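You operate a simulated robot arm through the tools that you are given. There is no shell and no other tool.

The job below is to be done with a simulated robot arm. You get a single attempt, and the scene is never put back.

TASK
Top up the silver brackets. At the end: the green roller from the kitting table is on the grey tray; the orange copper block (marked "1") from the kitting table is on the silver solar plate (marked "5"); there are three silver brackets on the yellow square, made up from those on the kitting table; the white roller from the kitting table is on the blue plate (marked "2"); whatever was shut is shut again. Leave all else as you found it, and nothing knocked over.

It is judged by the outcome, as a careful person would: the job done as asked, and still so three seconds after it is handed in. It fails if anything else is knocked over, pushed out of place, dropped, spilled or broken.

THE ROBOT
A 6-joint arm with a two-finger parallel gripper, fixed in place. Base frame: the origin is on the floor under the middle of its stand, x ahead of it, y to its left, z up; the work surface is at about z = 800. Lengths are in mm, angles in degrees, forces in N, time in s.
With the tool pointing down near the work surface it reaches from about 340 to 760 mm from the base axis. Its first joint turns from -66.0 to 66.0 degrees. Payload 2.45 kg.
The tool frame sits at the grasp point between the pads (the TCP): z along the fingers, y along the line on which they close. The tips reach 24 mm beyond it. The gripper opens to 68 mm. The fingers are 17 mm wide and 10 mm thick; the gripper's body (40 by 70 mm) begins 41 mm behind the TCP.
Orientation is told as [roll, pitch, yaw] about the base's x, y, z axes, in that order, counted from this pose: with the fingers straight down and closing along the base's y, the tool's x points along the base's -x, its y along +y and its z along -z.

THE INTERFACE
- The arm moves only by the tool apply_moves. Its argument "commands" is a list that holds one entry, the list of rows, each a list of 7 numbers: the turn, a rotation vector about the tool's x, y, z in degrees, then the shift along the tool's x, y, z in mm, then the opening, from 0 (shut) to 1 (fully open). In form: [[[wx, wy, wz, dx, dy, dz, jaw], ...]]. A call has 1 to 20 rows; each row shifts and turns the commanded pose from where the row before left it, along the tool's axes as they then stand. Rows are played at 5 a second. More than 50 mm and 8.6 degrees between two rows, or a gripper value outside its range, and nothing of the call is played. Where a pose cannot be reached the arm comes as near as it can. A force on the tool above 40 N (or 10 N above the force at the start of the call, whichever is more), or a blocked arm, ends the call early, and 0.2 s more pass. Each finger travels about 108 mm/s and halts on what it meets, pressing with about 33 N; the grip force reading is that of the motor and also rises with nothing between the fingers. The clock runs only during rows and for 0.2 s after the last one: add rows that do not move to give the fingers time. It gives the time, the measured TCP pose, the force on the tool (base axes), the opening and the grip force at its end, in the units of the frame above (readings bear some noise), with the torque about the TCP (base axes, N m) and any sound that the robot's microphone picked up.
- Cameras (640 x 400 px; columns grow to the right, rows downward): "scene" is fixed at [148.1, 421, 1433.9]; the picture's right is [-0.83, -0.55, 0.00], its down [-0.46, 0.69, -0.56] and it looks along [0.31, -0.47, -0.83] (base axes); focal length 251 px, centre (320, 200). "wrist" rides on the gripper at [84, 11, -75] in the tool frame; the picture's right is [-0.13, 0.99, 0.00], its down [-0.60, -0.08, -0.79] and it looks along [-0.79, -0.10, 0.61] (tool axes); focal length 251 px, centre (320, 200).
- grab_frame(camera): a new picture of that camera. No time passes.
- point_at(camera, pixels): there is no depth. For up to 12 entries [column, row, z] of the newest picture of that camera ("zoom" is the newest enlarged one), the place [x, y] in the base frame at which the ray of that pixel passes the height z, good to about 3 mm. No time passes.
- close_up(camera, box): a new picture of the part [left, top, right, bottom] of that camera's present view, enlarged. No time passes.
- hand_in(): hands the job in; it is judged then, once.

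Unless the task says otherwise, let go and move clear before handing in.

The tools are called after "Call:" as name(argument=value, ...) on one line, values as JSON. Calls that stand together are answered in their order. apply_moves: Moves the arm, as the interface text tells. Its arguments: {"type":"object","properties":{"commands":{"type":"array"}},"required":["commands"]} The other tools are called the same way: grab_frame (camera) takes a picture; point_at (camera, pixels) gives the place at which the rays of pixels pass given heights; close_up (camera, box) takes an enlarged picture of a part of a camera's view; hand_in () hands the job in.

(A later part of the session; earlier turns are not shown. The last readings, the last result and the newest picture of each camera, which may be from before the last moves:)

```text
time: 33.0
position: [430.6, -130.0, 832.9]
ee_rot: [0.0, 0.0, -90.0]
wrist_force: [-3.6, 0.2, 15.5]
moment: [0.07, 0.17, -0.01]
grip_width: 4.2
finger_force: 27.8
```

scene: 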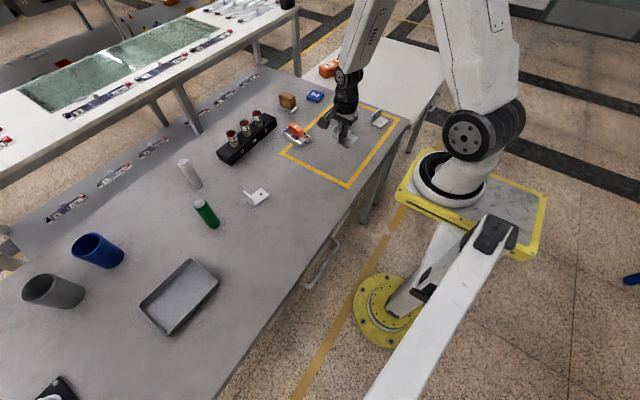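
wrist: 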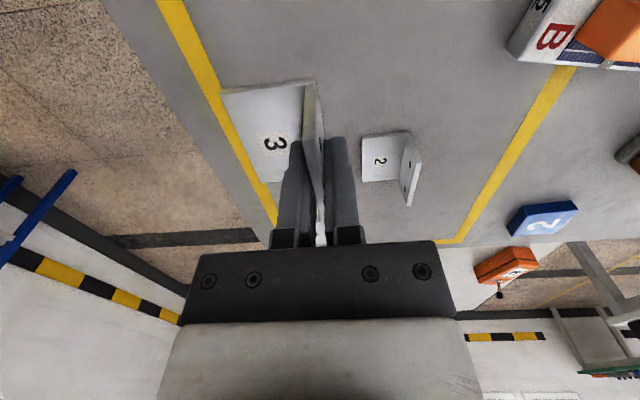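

The bracket touches down (+15 N). I'll ease up slightly, open, and lift clear.

Call:
apply_moves(commands=[[[0, 0, 0, 0, 0, -0.7, 0], [0, 0, 0, 0, 0, 0, 0.3], [0, 0, 0, 0, 0, 0, 0.6], [0, 0, 0, 0, 0, 0, 0.6], [0, 0, 0, 0, 0, -20, 0.6], [0, 0, 0, 0, 0, -40, 0.8], [0, 0, 0, 0, 0, -40, 1], [0, 0, 0, 0, 0, -40, 1], [0, 0, 0, 0, 0, 0, 1]]])

Call:
grab_frame(camera="wrist")

Call:
close_up(camera="scene", box=[270, 80, 420, 200])

```text
time: 35.0
position: [429.6, -132.5, 976.0]
ee_rot: [0.0, 0.0, -90.0]
wrist_force: [0.4, -0.2, 0.7]
moment: [-0.04, -0.01, 0.01]
grip_width: 68.0
finger_force: 0.0
```

```text
taken
```

wrist: 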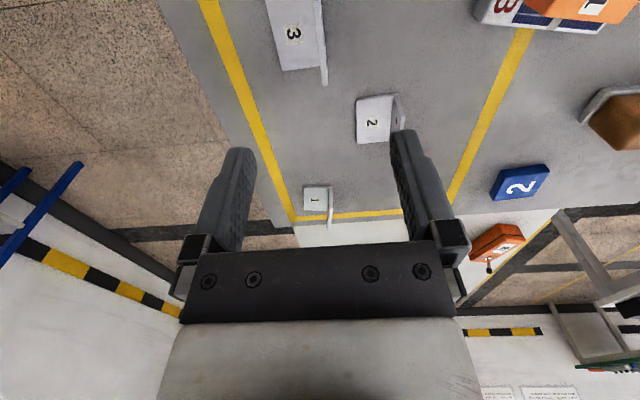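

```text
3.33 times, centred on (345, 140) of scene
```

zoom: 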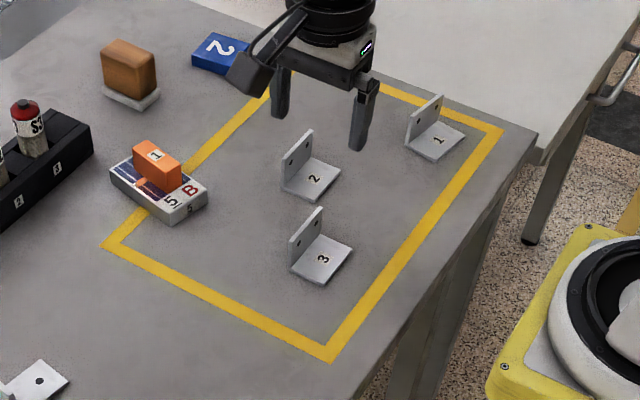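

Three brackets (1, 2, 3) now stand inside the yellow square. Next is the green roller: I'll turn to yaw ~27° (closing across the radial direction) and move above it at z≈980.

Call:
apply_moves(commands=[[[0, 0, -8.36, 0, 0, 0, 1], [0, 0, -8.36, 0, 0, 0, 1], [0, 0, -8.36, 0, 0, 0, 1], [0, 0, -8.36, 0, 0, 0, 1], [0, 0, -8.36, 0, 0, 0, 1], [0, 0, -8.36, 0, 0, 0, 1], [0, 0, -8.36, 0, 0, 0, 1], [0, 0, -8.36, 0, 0, 0, 1], [0, 0, -8.36, 0, 0, 0, 1], [0, 0, -8.36, 0, 0, 0, 1], [0, 0, -8.36, 0, 0, 0, 1], [0, 0, -8.36, 0, 0, 0, 1], [0, 0, -8.36, 0, 0, 0, 1], [0, 0, -8.32, 0, 0, 0, 1], [0, 0, 0, 0, 0, 0, 1]]])

Call:
apply_moves(commands=[[[0, 0, 0, -33.78, 31.05, -0.62, 1], [0, 0, 0, -33.78, 31.05, -0.62, 1], [0, 0, 0, -33.78, 31.05, -0.62, 1], [0, 0, 0, -33.78, 31.05, -0.62, 1], [0, 0, 0, -33.78, 31.05, -0.62, 1], [0, 0, 0, -33.78, 31.05, -0.62, 1], [0, 0, 0, -33.78, 31.05, -0.62, 1], [0, 0, 0, -33.78, 31.05, -0.62, 1], [0, 0, 0, -33.78, 31.05, -0.62, 1], [0, 0, 0, -33.78, 31.05, -0.62, 1], [0, 0, 0, 0, 0, 0, 1], [0, 0, 0, 0, 0, 0, 1]]])

Call:
grab_frame(camera="wrist")

Call:
grab_frame(camera="scene")

```text
time: 38.2
position: [429.8, -132.4, 974.1]
ee_rot: [0.1, 0.1, 27.1]
wrist_force: [0.1, -0.4, 0.1]
moment: [-0.02, -0.01, 0.01]
grip_width: 68.0
finger_force: 0.1
```

```text
time: 40.8
position: [589.9, 300.0, 981.5]
ee_rot: [0.1, 0.0, 27.1]
wrist_force: [-0.3, -0.2, -0.6]
moment: [-0.01, -0.02, 0.0]
grip_width: 68.0
finger_force: 0.0
```

```text
taken
```

wrist: 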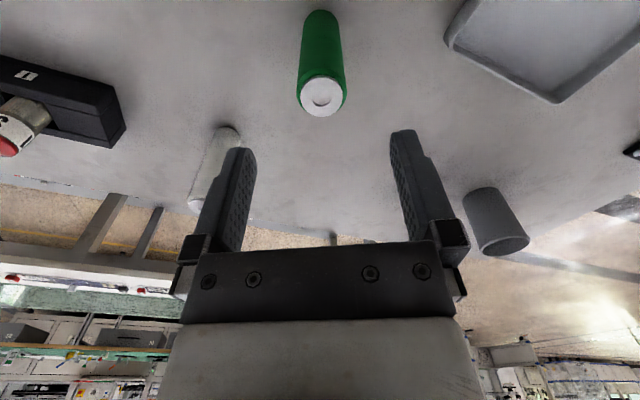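

```text
taken
```

scene: 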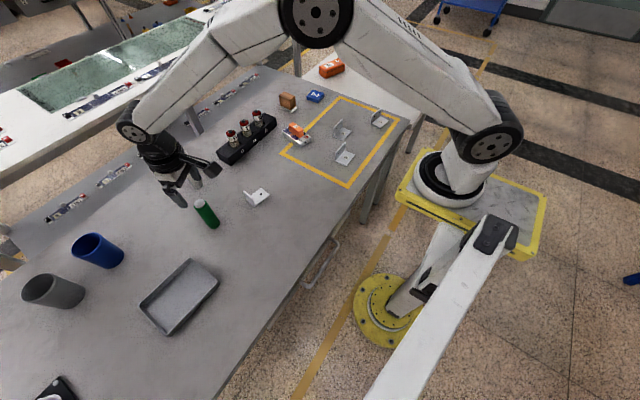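

The green roller is nearly under the tool axis (top at wrist px ~(322,93)). I'll zoom to confirm its centre before descending.

Call:
close_up(camera="wrist", box=[270, 0, 380, 130])

Call:
close_up(camera="scene", box=[130, 245, 230, 345])

```text
3.08 times, centred on (325, 65) of wrist
```

zoom: 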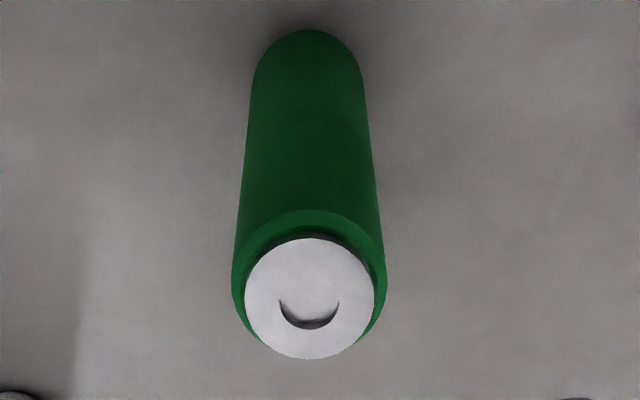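

```text
4.00 times, centred on (180, 295) of scene
```

zoom: 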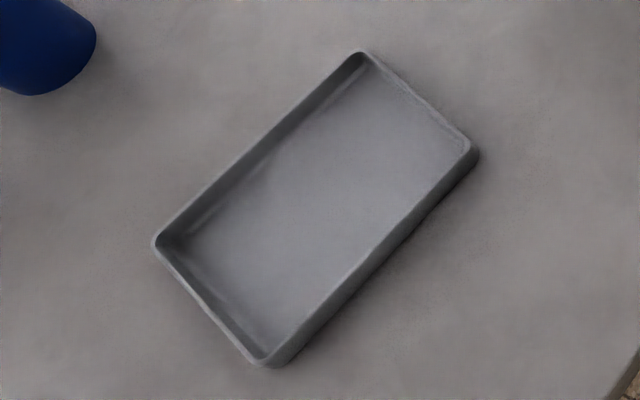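

Call:
point_at(camera="wrist", pixels=[[321.4, 92, 900], [321.8, 97, 905], [320.8, 25.4, 800], [446, 42, 825], [556, 102, 825], [640, 35, 825]])

Call:
point_at(camera="zoom", pixels=[[362, 50, 825], [476, 148, 825], [265, 362, 825], [155, 240, 825], [478, 165, 800], [270, 370, 800], [320, 200, 803], [375, 75, 803], [455, 145, 803], [265, 335, 803], [200, 245, 803]])

```text
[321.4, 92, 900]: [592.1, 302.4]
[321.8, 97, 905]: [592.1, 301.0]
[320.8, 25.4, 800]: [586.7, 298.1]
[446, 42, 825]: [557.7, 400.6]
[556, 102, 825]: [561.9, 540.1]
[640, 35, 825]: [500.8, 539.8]
```

```text
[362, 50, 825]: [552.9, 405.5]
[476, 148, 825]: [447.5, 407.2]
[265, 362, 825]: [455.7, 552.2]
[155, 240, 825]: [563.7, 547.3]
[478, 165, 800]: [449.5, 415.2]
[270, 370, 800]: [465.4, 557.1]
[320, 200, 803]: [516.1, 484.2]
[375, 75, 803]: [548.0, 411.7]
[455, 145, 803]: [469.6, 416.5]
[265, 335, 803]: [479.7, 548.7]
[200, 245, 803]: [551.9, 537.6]
```

Both cameras agree the green roller stands at (590,300.5), and the tray centre is near (511,480) with rim ≈815. I'll descend to z=874 and grip the roller.

Call:
apply_moves(commands=[[[0, 0, 0, 0, 0, 36, 1], [0, 0, 0, 0, 0, 36, 1], [0, 0, 0, 0, 0, 34, 1], [0, 0, 0, 0, 0, 0, 1], [0, 0, 0, 0, 0, 0, 0.6], [0, 0, 0, 0, 0, 0, 0.3], [0, 0, 0, 0, 0, 0, 0], [0, 0, 0, 0, 0, 0, 0], [0, 0, 0, 0, 0, 0, 0]]])

Call:
grab_frame(camera="wrist")

Call:
close_up(camera="scene", box=[60, 130, 240, 270])

```text
time: 42.8
position: [590.0, 298.4, 874.9]
ee_rot: [0.1, 0.0, 27.0]
wrist_force: [0.2, -0.6, 0.5]
moment: [0.0, -0.01, -0.03]
grip_width: 31.0
finger_force: 33.1
```

```text
taken
```

wrist: 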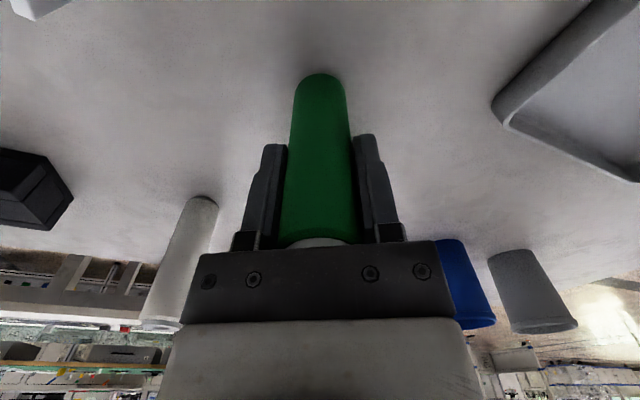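

```text
2.86 times, centred on (150, 200) of scene
```

zoom: 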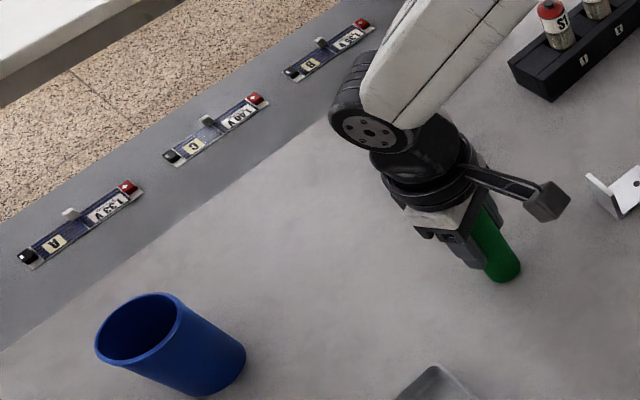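

The green roller is gripped (31.0 mm). I'll check where the two cups stand before carrying it to the tray.

Call:
point_at(camera="scene", pixels=[[113, 257, 800], [88, 246, 900], [103, 240, 900], [124, 250, 900], [65, 298, 800]])

Call:
apply_moves(commands=[[[0, 0, 0, 0, 0, -15, 0], [0, 0, 0, 0, 0, -25, 0], [0, 0, 0, 0, 0, -25, 0], [0, 0, 0, 0, 0, 0, 0]]])

Call:
grab_frame(camera="wrist")

```text
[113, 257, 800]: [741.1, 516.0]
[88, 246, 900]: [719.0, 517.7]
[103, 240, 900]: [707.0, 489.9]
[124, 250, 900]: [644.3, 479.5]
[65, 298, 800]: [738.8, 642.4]
```

```text
time: 43.8
position: [588.9, 299.1, 939.0]
ee_rot: [0.0, 0.0, 27.0]
wrist_force: [-0.3, -0.9, -2.9]
moment: [0.02, -0.01, 0.03]
grip_width: 31.2
finger_force: 32.3
```

```text
taken
```

wrist: 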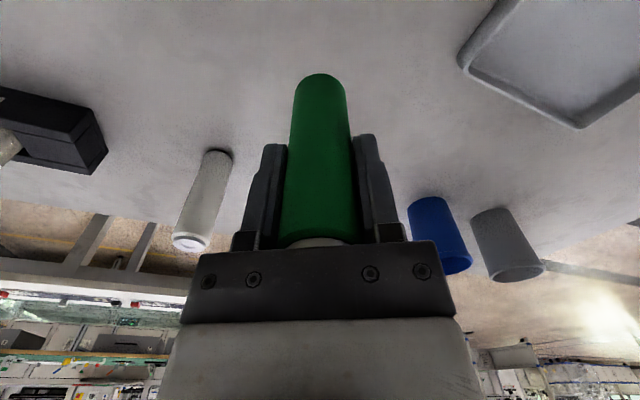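

The roller is lifted (bottom ≈865, weight ~3 N). The cups are ~230 mm from the tray centre, so I'll carry it to (511,480).

Call:
apply_moves(commands=[[[0, 0, 0, -2.27, 39.25, 0, 0], [0, 0, 0, -2.27, 39.25, 0, 0], [0, 0, 0, -2.27, 39.25, 0, 0], [0, 0, 0, -2.27, 39.25, 0, 0], [0, 0, 0, -2.27, 39.25, 0, 0], [0, 0, 0, 0, 0, 0, 0], [0, 0, 0, 0, 0, 0, 0]]])

Call:
grab_frame(camera="wrist")

Call:
close_up(camera="scene", box=[100, 215, 260, 345])

```text
time: 45.4
position: [514.4, 480.7, 937.8]
ee_rot: [0.0, 0.0, 27.0]
wrist_force: [0.2, -1.3, -2.0]
moment: [-0.02, -0.01, 0.0]
grip_width: 31.4
finger_force: 32.7
```

```text
taken
```

wrist: 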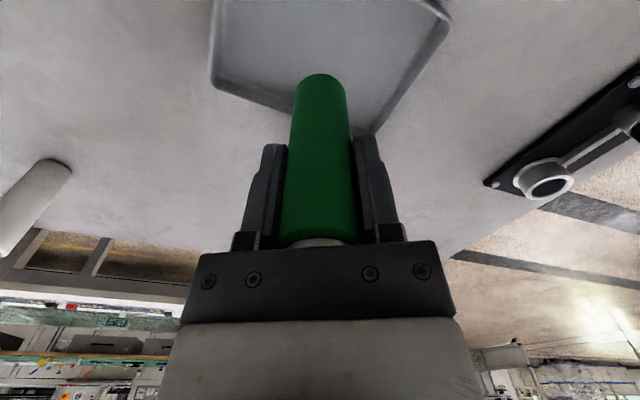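

```text
3.08 times, centred on (180, 280) of scene
```

zoom: 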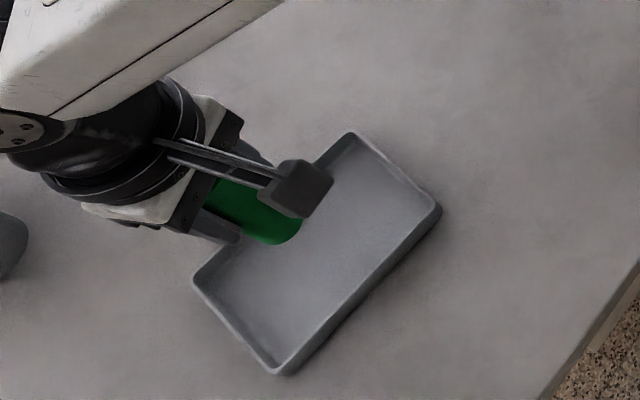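

I'll verify the tray's rim corners from this wrist view before lowering.

Call:
point_at(camera="wrist", pixels=[[212, 85, 816], [370, 133, 816], [450, 22, 816], [216, 0, 816], [320, 80, 865]])

```text
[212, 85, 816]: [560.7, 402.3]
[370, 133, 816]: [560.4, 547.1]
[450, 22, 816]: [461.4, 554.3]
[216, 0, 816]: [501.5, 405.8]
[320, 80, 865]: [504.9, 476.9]
```

The tray centre is confirmed at about (511,478). I'll lower the roller to just above the tray floor.

Call:
apply_moves(commands=[[[0, 0, 0, 0, 0, 25, 0], [0, 0, 0, 0, 0, 25, 0], [0, 0, 0, 0, 0, 6, 0], [0, 0, 0, 0, 0, 0, 0], [0, 0, 0, 0, 0, 2, 0], [0, 0, 0, 0, 0, 0, 0]]])

```text
time: 46.8
position: [513.1, 480.6, 880.9]
ee_rot: [-0.1, 0.1, 26.9]
wrist_force: [0.8, 0.2, -1.2]
moment: [-0.01, 0.02, 0.01]
grip_width: 31.3
finger_force: 33.2
```

Call:
apply_moves(commands=[[[0, 0, 0, 0, 0, 1.5, 0], [0, 0, 0, 0, 0, 0, 0]]])

```text
time: 47.4
position: [512.3, 478.9, 879.0]
ee_rot: [0.0, 0.0, 27.0]
wrist_force: [0.5, 0.1, -1.2]
moment: [0.01, -0.02, -0.02]
grip_width: 31.3
finger_force: 33.2
```

Call:
apply_moves(commands=[[[0, 0, 0, 0, 0, 1.5, 0], [0, 0, 0, 0, 0, 0, 0]]])

```text
time: 48.0
position: [511.7, 478.8, 878.6]
ee_rot: [0.0, 0.0, 27.0]
wrist_force: [-0.6, -1.4, 1.0]
moment: [-0.11, 0.06, -0.01]
grip_width: 31.5
finger_force: 32.7
```

Call:
apply_moves(commands=[[[0, 0, 0, 0, 0, 1, 0], [0, 0, 0, 0, 0, 0, 0]]])

Call:
grab_frame(camera="wrist")

```text
time: 48.6
position: [512.1, 479.4, 877.2]
ee_rot: [0.1, -0.1, 27.0]
wrist_force: [-1.1, -0.4, 4.8]
moment: [-0.05, 0.0, -0.02]
grip_width: 31.6
finger_force: 32.9
```

```text
taken
```

wrist: 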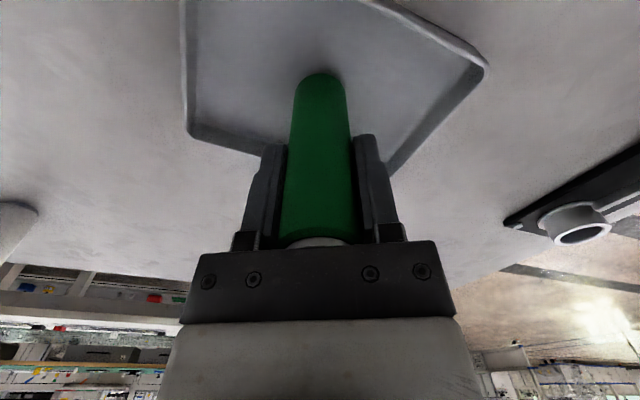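

The roller is standing on the tray floor (force +5 N). I'll open slowly and lift straight up.

Call:
apply_moves(commands=[[[0, 0, 0, 0, 0, 0, 0.5], [0, 0, 0, 0, 0, 0, 0.65], [0, 0, 0, 0, 0, 0, 0.8], [0, 0, 0, 0, 0, 0, 0.9], [0, 0, 0, 0, 0, -15, 0.9], [0, 0, 0, 0, 0, -35, 1], [0, 0, 0, 0, 0, -40, 1], [0, 0, 0, 0, 0, -40, 1], [0, 0, 0, 0, 0, 0, 1]]])

Call:
grab_frame(camera="wrist")

Call:
grab_frame(camera="scene")

```text
time: 50.6
position: [510.9, 481.3, 1007.6]
ee_rot: [0.1, 0.0, 27.0]
wrist_force: [-0.8, 0.1, -0.1]
moment: [0.03, -0.03, 0.02]
grip_width: 67.9
finger_force: 0.0
```

```text
taken
```

wrist: 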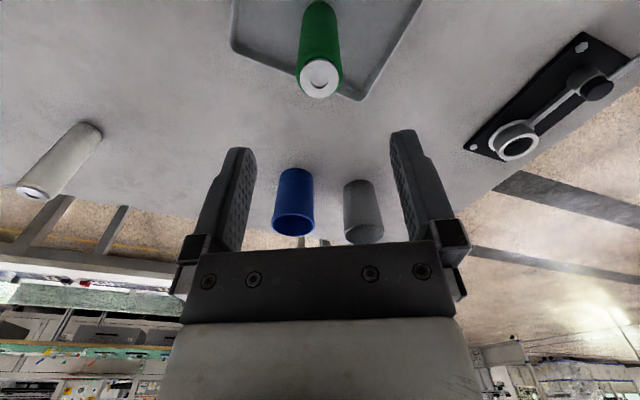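

```text
taken
```

scene: 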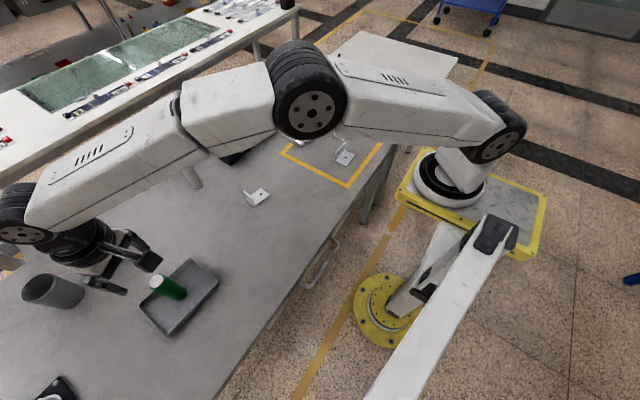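

The green roller stands upright in the tray. Next the white roller: I'll go to a look-out pose at about (680,200,1000) with yaw 17° and measure it.

Call:
apply_moves(commands=[[[0, 0, 5, 0, 0, 0, 1], [0, 0, 5, 0, 0, 0, 1], [0, 0, 0, -11.4, -45.3, 1.0, 1], [0, 0, 0, -11.4, -45.3, 1.0, 1], [0, 0, 0, -11.4, -45.3, 1.0, 1], [0, 0, 0, -11.4, -45.3, 1.0, 1], [0, 0, 0, -11.4, -45.3, 1.0, 1], [0, 0, 0, -11.4, -45.3, 1.0, 1], [0, 0, 0, -11.4, -45.3, 1.0, 1], [0, 0, 0, 0, 0, 0, 1], [0, 0, 0, 0, 0, 0, 1]]])

Call:
grab_frame(camera="wrist")

Call:
grab_frame(camera="scene")

```text
time: 53.0
position: [679.7, 197.3, 1000.8]
ee_rot: [0.1, 0.0, 16.9]
wrist_force: [-0.1, 0.1, 0.2]
moment: [0.02, -0.01, -0.02]
grip_width: 68.0
finger_force: 0.0
```

```text
taken
```

wrist: 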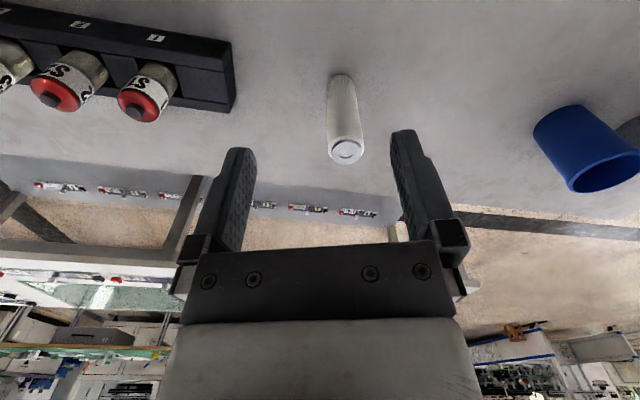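

```text
taken
```

scene: 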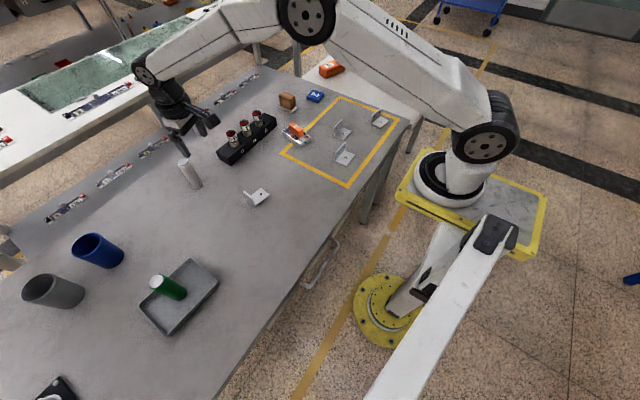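

The white roller is at wrist px base (341,80) to top (347,152). I'll zoom to measure it and the rack in front of it.

Call:
close_up(camera="wrist", box=[300, 60, 390, 180])

Call:
point_at(camera="wrist", pixels=[[236, 75, 800], [232, 50, 830], [160, 112, 880], [140, 105, 880], [140, 105, 890], [80, 88, 880]])

```text
3.33 times, centred on (345, 120) of wrist
```

zoom: 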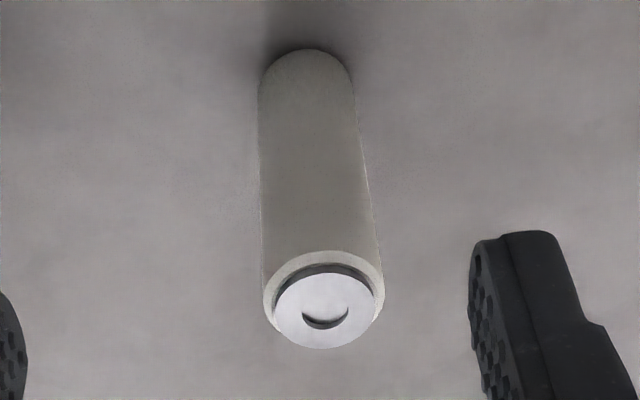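

```text
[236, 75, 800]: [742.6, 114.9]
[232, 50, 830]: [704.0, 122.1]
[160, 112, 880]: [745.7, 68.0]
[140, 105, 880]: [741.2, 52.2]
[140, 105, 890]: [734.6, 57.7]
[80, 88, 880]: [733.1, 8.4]
```

Call:
point_at(camera="wrist", pixels=[[340.8, 86.7, 800], [345.9, 148.5, 895], [345.9, 148.5, 900], [345.9, 148.5, 905], [346.2, 152, 905]])

Call:
close_up(camera="scene", box=[170, 150, 220, 200])

```text
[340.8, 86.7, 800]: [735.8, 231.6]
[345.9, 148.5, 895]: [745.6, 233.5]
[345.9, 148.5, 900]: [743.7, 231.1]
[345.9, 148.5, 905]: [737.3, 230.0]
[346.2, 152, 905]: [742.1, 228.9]
```

```text
8.00 times, centred on (195, 175) of scene
```

zoom: 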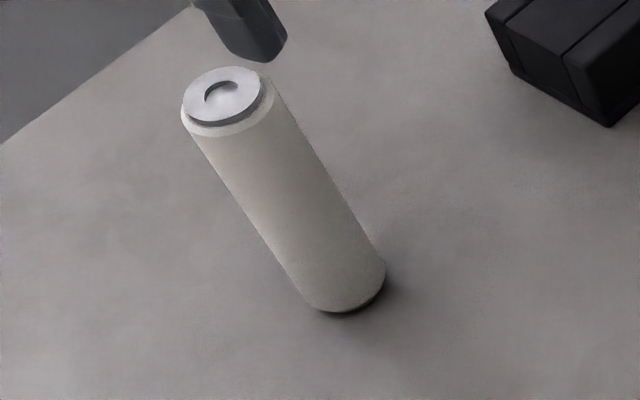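

The white roller stands at about (740,230.5), radius ≈775, right at the reach limit. I'll move above it at z≈980 and see whether the arm reaches it with the tool vertical.

Call:
apply_moves(commands=[[[0, 0, 0, -22.1, 3.9, 6.7, 1], [0, 0, 0, -22.1, 3.9, 6.7, 1], [0, 0, 0, -22.1, 3.8, 6.6, 1], [0, 0, 0, 0, 0, 0, 1], [0, 0, 0, 0, 0, 0, 1]]])

Call:
grab_frame(camera="wrist")

```text
time: 54.2
position: [732.7, 224.7, 978.9]
ee_rot: [0.1, 0.0, 17.0]
wrist_force: [0.1, 0.1, -0.6]
moment: [-0.02, 0.0, 0.01]
grip_width: 67.9
finger_force: 0.0
out of reach, approached as far as the arm can: row 3
```

```text
taken
```

wrist: 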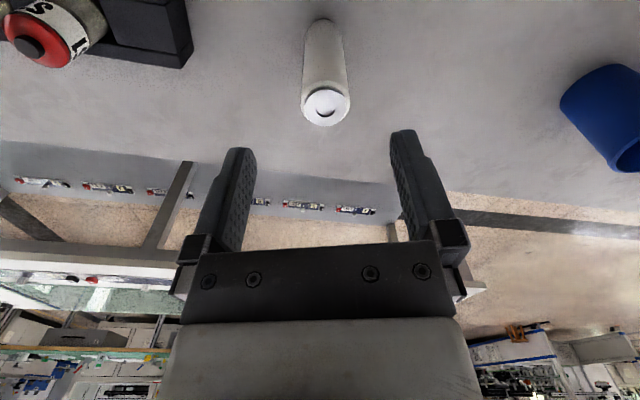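

The arm stops at radius ~766 with the tool vertical, ~9 mm short. I'll tilt the fingers outward 12° (about the closing axis, so the pads stay vertical) to gain reach.

Call:
apply_moves(commands=[[[0, -4, 0, 0, 0, 0, 1], [0, -4, 0, 0, 0, 0, 1], [0, -4, 0, 0, 0, 0, 1], [0, 0, 0, 0, 0, 0, 1], [0, 0, 0, 0, 0, 0, 1]]])

Call:
grab_frame(camera="wrist")

Call:
close_up(camera="scene", box=[120, 90, 280, 220])

```text
time: 55.4
position: [734.2, 228.2, 979.4]
ee_rot: [0.0, -12.1, 17.0]
wrist_force: [1.0, -0.1, 0.2]
moment: [0.02, 0.01, 0.0]
grip_width: 67.9
finger_force: 0.1
```

```text
taken
```

wrist: 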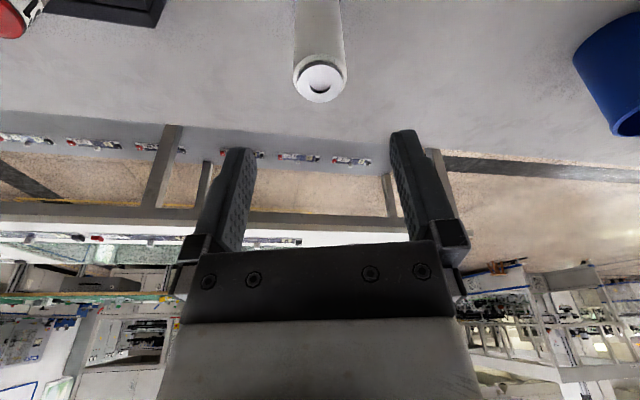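

```text
3.08 times, centred on (200, 155) of scene
```

zoom: 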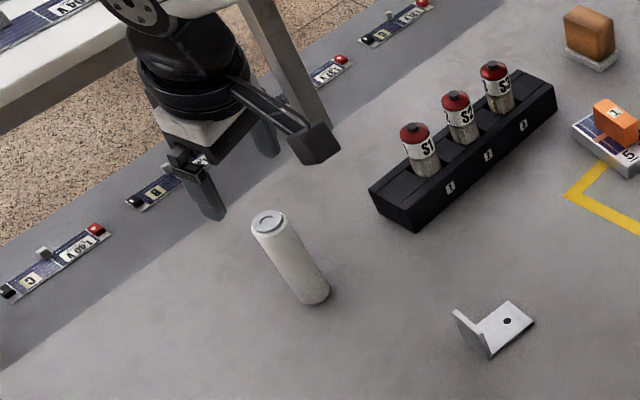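

The tilt is in place at (734,228,979). I'll take another reading to average the noise and measure the roller's top from here.

Call:
apply_moves(commands=[[[0, 0, 0, 0, 0, 0, 1]]])

Call:
close_up(camera="wrist", box=[270, 0, 370, 120])

Call:
apply_moves(commands=[[[0, 0, 0, 0, 0, 0, 1]]])

```text
time: 55.8
position: [733.6, 227.7, 979.8]
ee_rot: [0.0, -12.1, 17.0]
wrist_force: [0.0, 0.8, 0.0]
moment: [0.03, 0.03, 0.0]
grip_width: 67.8
finger_force: 0.0
```

```text
3.33 times, centred on (320, 60) of wrist
```

zoom: 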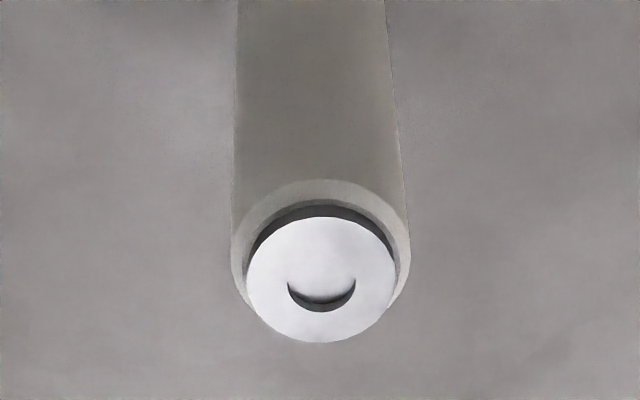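

```text
time: 56.2
position: [732.9, 228.1, 980.4]
ee_rot: [-0.1, -12.0, 17.0]
wrist_force: [-0.3, 0.2, 0.2]
moment: [0.01, -0.02, -0.01]
grip_width: 68.1
finger_force: 0.0
```

Call:
point_at(camera="wrist", pixels=[[320.3, 74.7, 900], [320.3, 74.7, 903], [320.3, 84, 905], [320.3, 84, 908], [294, 62, 902], [347, 62, 902]])

```text
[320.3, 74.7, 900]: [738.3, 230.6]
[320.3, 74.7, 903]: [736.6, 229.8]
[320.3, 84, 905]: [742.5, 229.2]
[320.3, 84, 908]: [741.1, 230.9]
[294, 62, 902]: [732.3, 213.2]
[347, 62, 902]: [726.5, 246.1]
```

The roller centre is confirmed at (739.7,230.2). With the 12° tilt I'll shift out 6.7 mm and descend to z≈878, then check before closing.

Call:
apply_moves(commands=[[[0, 0, 0, 4.89, 0, 33.7, 1], [0, 0, 0, 4.89, 0, 33.7, 1], [0, 0, 0, 4.89, 0, 33.7, 1], [0, 0, 0, 0, 0, 0, 1], [0, 0, 0, 0, 0, 0, 1]]])

Call:
grab_frame(camera="wrist")

Call:
close_up(camera="scene", box=[140, 110, 260, 210])

```text
time: 57.4
position: [739.5, 229.8, 879.7]
ee_rot: [0.0, -12.0, 17.1]
wrist_force: [-0.1, -0.5, 0.2]
moment: [-0.03, 0.02, 0.04]
grip_width: 68.0
finger_force: 0.0
```

```text
taken
```

wrist: 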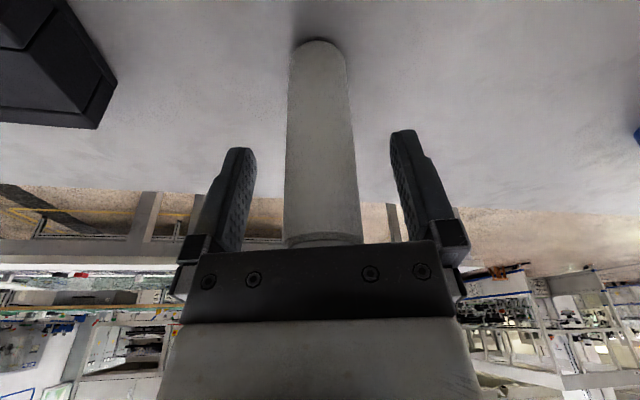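

```text
4.00 times, centred on (200, 160) of scene
```

zoom: 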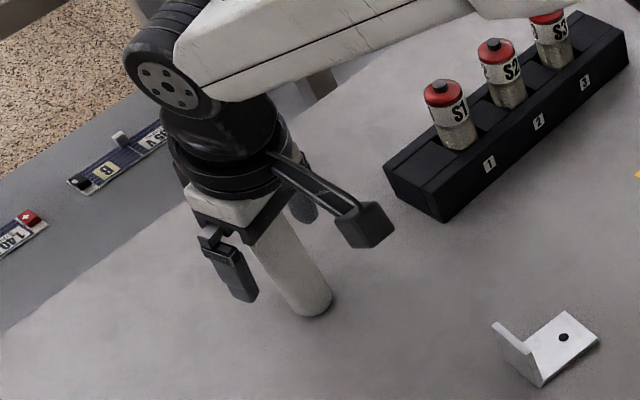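

The tool is in position (739.5,229.8,879.7) with the roller between the fingers. I'll close.

Call:
apply_moves(commands=[[[0, 0, 0, 0, 0, 0, 0.7], [0, 0, 0, 0, 0, 0, 0.5], [0, 0, 0, 0, 0, 0, 0.3], [0, 0, 0, 0, 0, 0, 0], [0, 0, 0, 0, 0, 0, 0], [0, 0, 0, 0, 0, 0, 0]]])

Call:
grab_frame(camera="wrist")

```text
time: 58.8
position: [740.9, 230.2, 877.7]
ee_rot: [0.0, -12.0, 17.1]
wrist_force: [-0.9, 0.9, 1.7]
moment: [0.07, 0.0, 0.0]
grip_width: 31.4
finger_force: 33.2
```

```text
taken
```

wrist: 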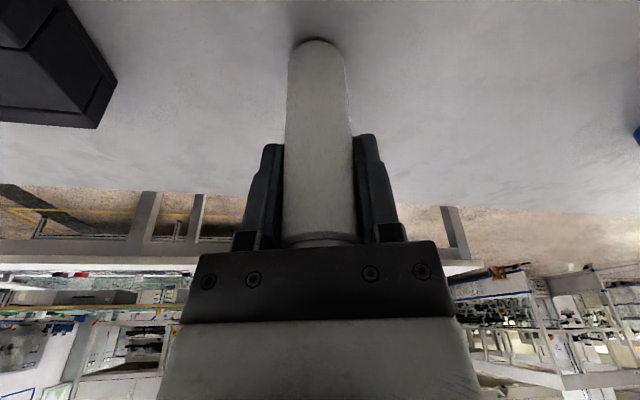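

The white roller is gripped (31.4 mm). While the arm is away from the blue plate, I'll zoom on the plate to measure it well, and lift the roller a bit.

Call:
apply_moves(commands=[[[0, 0, 0, -3.1, 0, -14.7, 0], [0, 0, 0, -5.2, 0, -24.4, 0], [0, 0, 0, 0, 0, 0, 0], [0, 0, 0, 0, 0, 0, 0]]])

Call:
close_up(camera="scene", box=[290, 75, 350, 115])

Call:
grab_frame(camera="wrist")

```text
time: 59.8
position: [739.3, 230.1, 916.6]
ee_rot: [0.0, -12.0, 17.0]
wrist_force: [0.6, 0.3, -2.3]
moment: [-0.01, -0.02, 0.02]
grip_width: 31.0
finger_force: 33.7
```

```text
10.00 times, centred on (320, 95) of scene
```

zoom: 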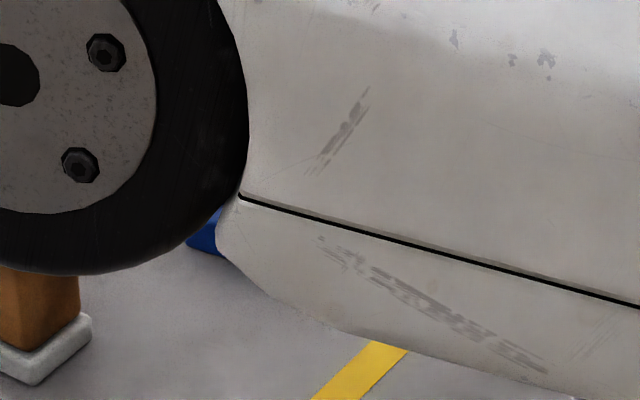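

```text
taken
```

wrist: 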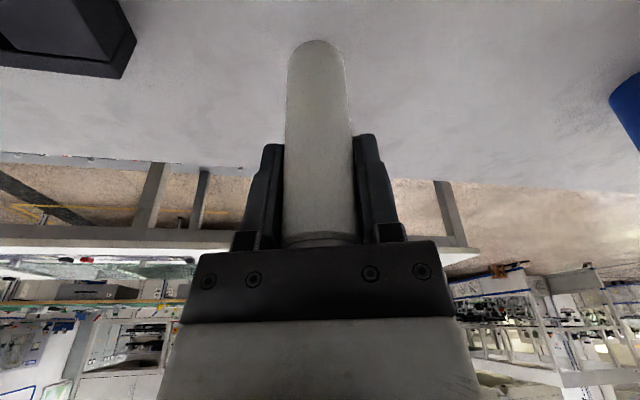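

The arm's elbow hides the blue plate here, so I'll re-measure it later. I'll lift and draw in to radius ~675, z≈998, so the roller clears the vial rack.

Call:
apply_moves(commands=[[[0, 0, 0, 16.2, 0, -19.8, 0], [0, 0, 0, 16.2, 0, -19.8, 0], [0, 0, 0, 16.2, 0, -19.8, 0], [0, 0, 0, 16.2, 0, -19.8, 0], [0, 0, 0, 16.4, 0, -19.8, 0], [0, 0, 0, 0, 0, 0, 0], [0, 0, 0, 0, 0, 0, 0]]])

Call:
grab_frame(camera="scene")

Call:
grab_frame(camera="wrist")

```text
time: 61.4
position: [644.6, 200.8, 996.9]
ee_rot: [-0.1, -12.0, 17.0]
wrist_force: [0.1, -0.8, -1.4]
moment: [-0.05, 0.01, -0.01]
grip_width: 31.3
finger_force: 32.1
```

```text
taken
```

scene: 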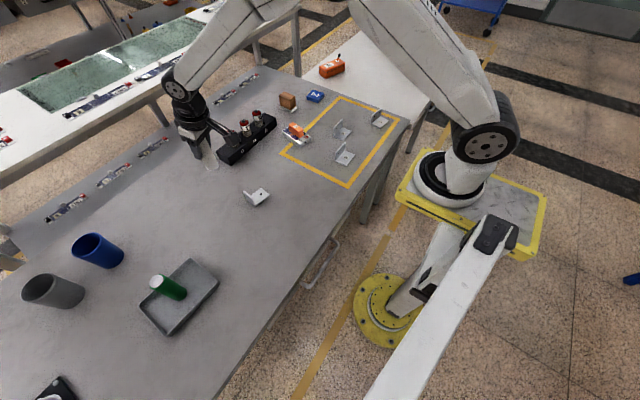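

```text
taken
```

wrist: 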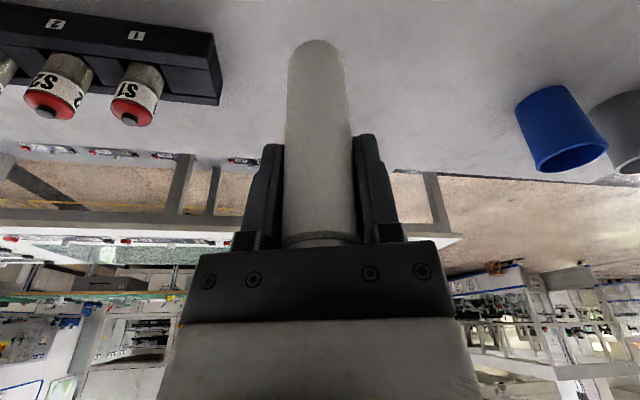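

Now the blue plate is in clear view at scene px (315,96). I'll zoom on it and on the brown block next to it.

Call:
close_up(camera="scene", box=[270, 80, 340, 120])

```text
9.14 times, centred on (305, 100) of scene
```

zoom: 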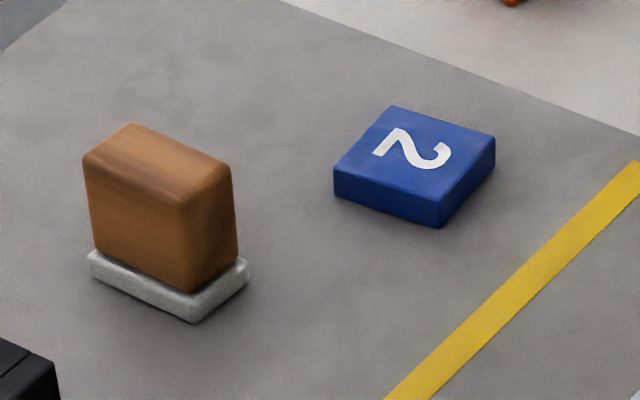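

Call:
point_at(camera="zoom", pixels=[[335, 170, 812], [391, 106, 812], [494, 139, 812], [440, 204, 812], [336, 195, 800], [438, 228, 800], [493, 163, 800], [90, 260, 808], [196, 323, 800], [248, 265, 808], [125, 125, 860], [235, 170, 860]])

```text
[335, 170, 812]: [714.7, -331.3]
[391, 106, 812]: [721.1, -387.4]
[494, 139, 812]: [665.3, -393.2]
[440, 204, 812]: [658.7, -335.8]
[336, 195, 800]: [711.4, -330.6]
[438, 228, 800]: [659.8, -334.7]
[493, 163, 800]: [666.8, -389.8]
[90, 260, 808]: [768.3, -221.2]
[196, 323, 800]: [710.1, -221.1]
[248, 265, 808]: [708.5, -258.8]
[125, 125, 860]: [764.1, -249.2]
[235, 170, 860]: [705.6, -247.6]
```

The blue plate's top (z≈812) is centred near (690,−361.5), 57 mm square; the brown block beside it spans y −221 to −259. I'll carry the roller at z≈998 across to (611,−321).

Call:
apply_moves(commands=[[[0, 0, 0, 15.01, -40.79, -3.19, 0], [0, 0, 0, 15.01, -40.79, -3.19, 0], [0, 0, 0, 15.01, -40.79, -3.19, 0], [0, 0, 0, 15.01, -40.79, -3.19, 0], [0, 0, 0, 15.01, -40.79, -3.19, 0], [0, 0, 0, 15.01, -40.79, -3.19, 0], [0, 0, 0, 15.01, -40.79, -3.19, 0], [0, 0, 0, 15.01, -40.79, -3.19, 0], [0, 0, 0, 15.01, -40.79, -3.19, 0], [0, 0, 0, 15.01, -40.79, -3.19, 0], [0, 0, 0, 15.01, -40.79, -3.19, 0], [0, 0, 0, 15.01, -40.79, -3.19, 0], [0, 0, 0, 0, 0, 0, 0], [0, 0, 0, 0, 0, 0, 0]]])

Call:
grab_frame(camera="scene")

Call:
grab_frame(camera="wrist")

```text
time: 64.4
position: [612.6, -324.8, 996.6]
ee_rot: [0.0, -12.0, 17.0]
wrist_force: [0.2, -0.3, -2.4]
moment: [0.0, 0.0, 0.01]
grip_width: 31.2
finger_force: 33.2
```

```text
taken
```

scene: 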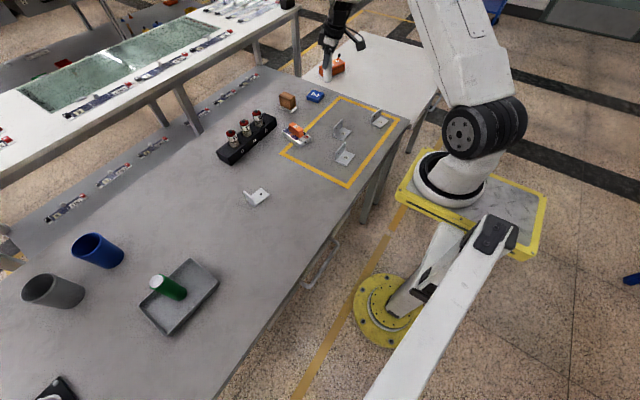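

```text
taken
```

wrist: 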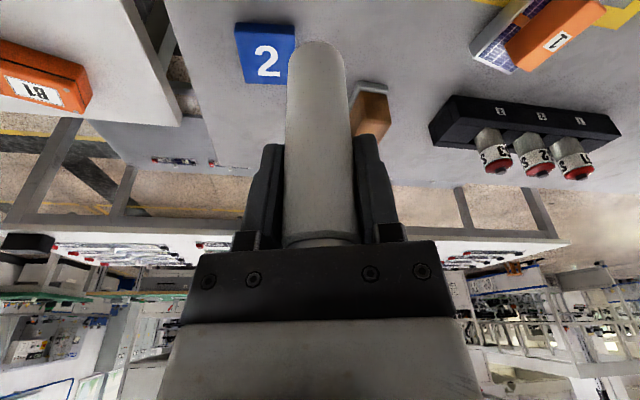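

The roller hangs upright at (612,−323,997). I'll now yaw by −44.7° about the vertical so the tilt points radially at the plate.

Call:
apply_moves(commands=[[[1.55, 0, 7.287, 0, 0, 0, 0], [1.55, 0, 7.287, 0, 0, 0, 0], [1.55, 0, 7.287, 0, 0, 0, 0], [1.55, 0, 7.287, 0, 0, 0, 0], [1.55, 0, 7.287, 0, 0, 0, 0], [1.55, 0, 7.287, 0, 0, 0, 0], [0, 0, 0, 0, 0, 0, 0], [0, 0, 0, 0, 0, 0, 0]]])

Call:
apply_moves(commands=[[[0, 0, 0, 0, 0, 0, 0]]])

Call:
grab_frame(camera="wrist")

Call:
grab_frame(camera="scene")

```text
time: 66.2
position: [611.4, -321.9, 998.5]
ee_rot: [0.0, -12.1, -27.6]
wrist_force: [-0.1, 0.2, -2.1]
moment: [0.01, -0.02, 0.01]
grip_width: 31.1
finger_force: 32.9
```

```text
time: 66.6
position: [612.1, -321.6, 998.0]
ee_rot: [0.1, -12.0, -27.6]
wrist_force: [0.1, -0.2, -1.4]
moment: [0.02, -0.01, 0.0]
grip_width: 31.3
finger_force: 33.8
```

```text
taken
```

wrist: 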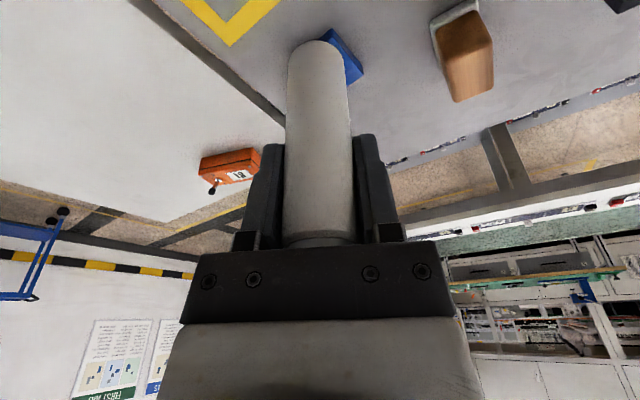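

```text
taken
```

scene: 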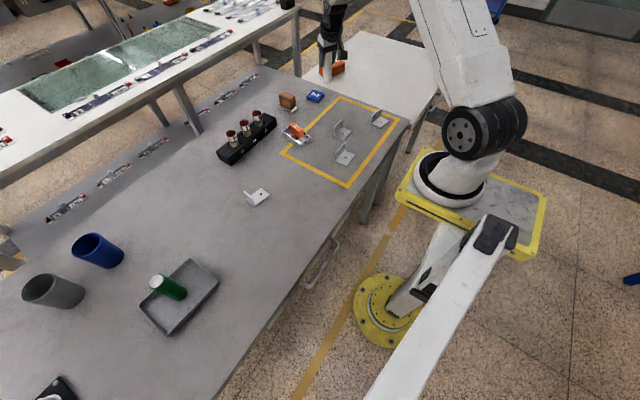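

I'll check the plate corner visible at wrist px (363,72) and the scene estimate, then move out and down to about 40 mm above the plate, 20 mm short of its centre.

Call:
point_at(camera="wrist", pixels=[[363, 72, 812], [330, 28, 812], [356, 84, 800], [430, 22, 806], [350, 84, 812]])

Call:
apply_moves(commands=[[[0, 0, 0, -17.4, 0.3, 24.1, 0], [0, 0, 0, -17.4, 0.3, 24.1, 0], [0, 0, 0, -17.4, 0.3, 24.1, 0], [0, 0, 0, 0, 0, 0, 0], [0, 0, 0, 0, 0, 0, 0]]])

Call:
grab_frame(camera="wrist")

Call:
close_up(camera="scene", box=[270, 50, 360, 120])

```text
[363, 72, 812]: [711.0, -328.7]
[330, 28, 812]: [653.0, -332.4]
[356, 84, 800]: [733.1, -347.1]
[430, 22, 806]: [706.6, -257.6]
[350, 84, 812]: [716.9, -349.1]
```

```text
time: 67.8
position: [672.3, -352.6, 937.2]
ee_rot: [0.0, -12.0, -27.6]
wrist_force: [0.7, 0.7, -1.6]
moment: [-0.02, -0.01, -0.03]
grip_width: 31.3
finger_force: 32.7
```

```text
taken
```

wrist: 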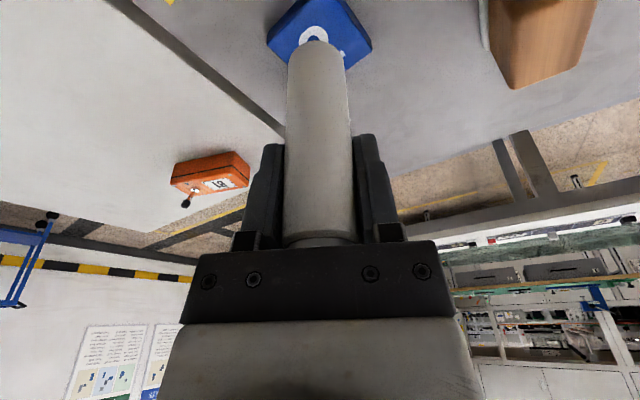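

```text
5.71 times, centred on (315, 85) of scene
```

zoom: 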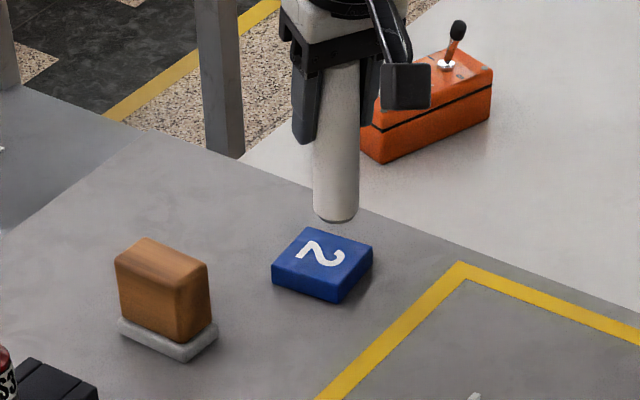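

In the wrist view the plate's left/right top corners are at (267,42) and (373,43), centred on the roller's column. I'll convert those to get its centre.

Call:
point_at(camera="wrist", pixels=[[373, 43, 812], [267, 42, 812], [295, 4, 812], [340, 3, 812], [345, 68, 812], [320, 42.5, 812]])

Call:
apply_moves(commands=[[[0, 0, 0, 0, 0, 0, 0]]])

```text
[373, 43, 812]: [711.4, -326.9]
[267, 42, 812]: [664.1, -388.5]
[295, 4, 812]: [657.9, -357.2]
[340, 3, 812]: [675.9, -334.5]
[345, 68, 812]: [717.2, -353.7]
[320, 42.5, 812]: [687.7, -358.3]
```

```text
time: 68.2
position: [672.0, -352.7, 937.3]
ee_rot: [-0.1, -12.0, -27.6]
wrist_force: [0.2, 0.6, -1.6]
moment: [-0.03, -0.01, 0.02]
grip_width: 31.1
finger_force: 33.2
```

Both cameras average to a plate centre near (689,−360). I'll move out 18 mm and down to leave the roller ~4 mm above the plate.

Call:
apply_moves(commands=[[[0, 0, 0, -17.6, 0.5, 3.74, 0], [0, 0, 0, 4.6, 0, 21.5, 0], [0, 0, 0, 4.55, 0, 21.5, 0], [0, 0, 0, 0, 0, 0, 0], [0, 0, 0, 0, 0, 0, 0]]])

Call:
grab_frame(camera="wrist")

Call:
close_up(camera="scene", box=[285, 60, 345, 110])

```text
time: 69.4
position: [688.0, -359.1, 895.4]
ee_rot: [0.0, -12.2, -27.7]
wrist_force: [0.1, 2.5, 3.5]
moment: [0.16, 0.07, 0.0]
grip_width: 31.0
finger_force: 32.8
```

```text
taken
```

wrist: 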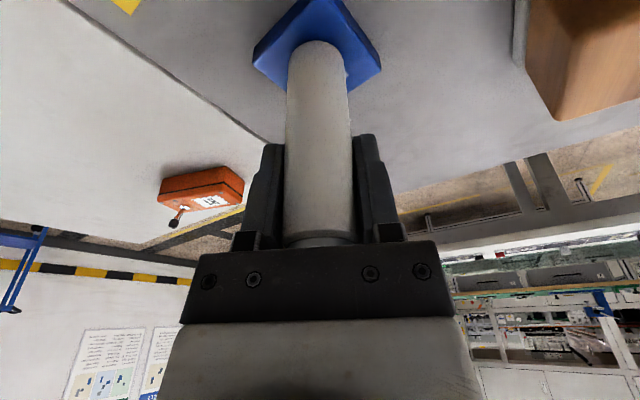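

```text
8.00 times, centred on (315, 85) of scene
```

zoom: 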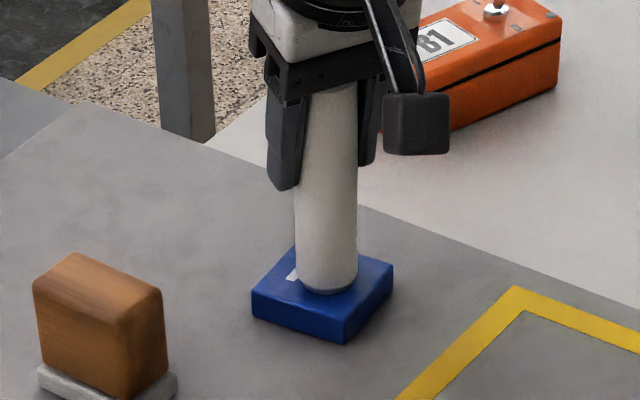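

The roller is centred on the blue plate and light contact has begun (force went from −2 to +3.5 N). I'll lower 1 mm more to seat it.

Call:
apply_moves(commands=[[[0, 0, 0, 0.21, 0, 0.98, 0], [0, 0, 0, 0, 0, 0, 0]]])

```text
time: 70.0
position: [687.9, -359.2, 894.6]
ee_rot: [0.0, -12.1, -27.7]
wrist_force: [-2.5, 2.5, 10.6]
moment: [0.24, 0.16, 0.01]
grip_width: 31.4
finger_force: 33.2
```

The roller is seated (+10.6 N). I'll open gradually and back out along the finger axis.

Call:
apply_moves(commands=[[[0, 0, 0, -0.1, 0, -0.5, 0], [0, 0, 0, 0, 0, 0, 0.5], [0, 0, 0, 0, 0, 0, 0.6], [0, 0, 0, 0, 0, 0, 0.8], [0, 0, 0, 0, 0, 0, 1], [0, 0, 0, 0, 0, 0, 1]]])

Call:
grab_frame(camera="wrist")

Call:
close_up(camera="scene", box=[285, 60, 345, 110])

```text
time: 71.4
position: [687.8, -359.8, 894.4]
ee_rot: [0.0, -12.0, -27.8]
wrist_force: [0.5, -0.6, 0.6]
moment: [-0.02, -0.05, -0.01]
grip_width: 68.0
finger_force: 0.1
```

```text
taken
```

wrist: 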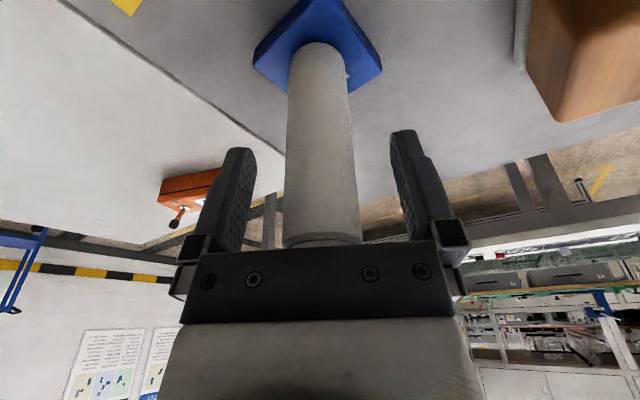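

```text
8.00 times, centred on (315, 85) of scene
```

zoom: 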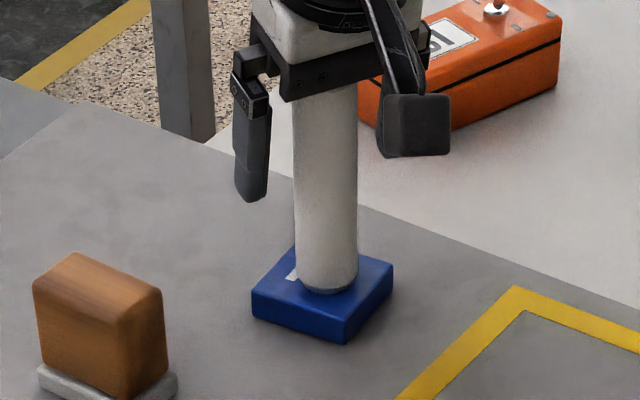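

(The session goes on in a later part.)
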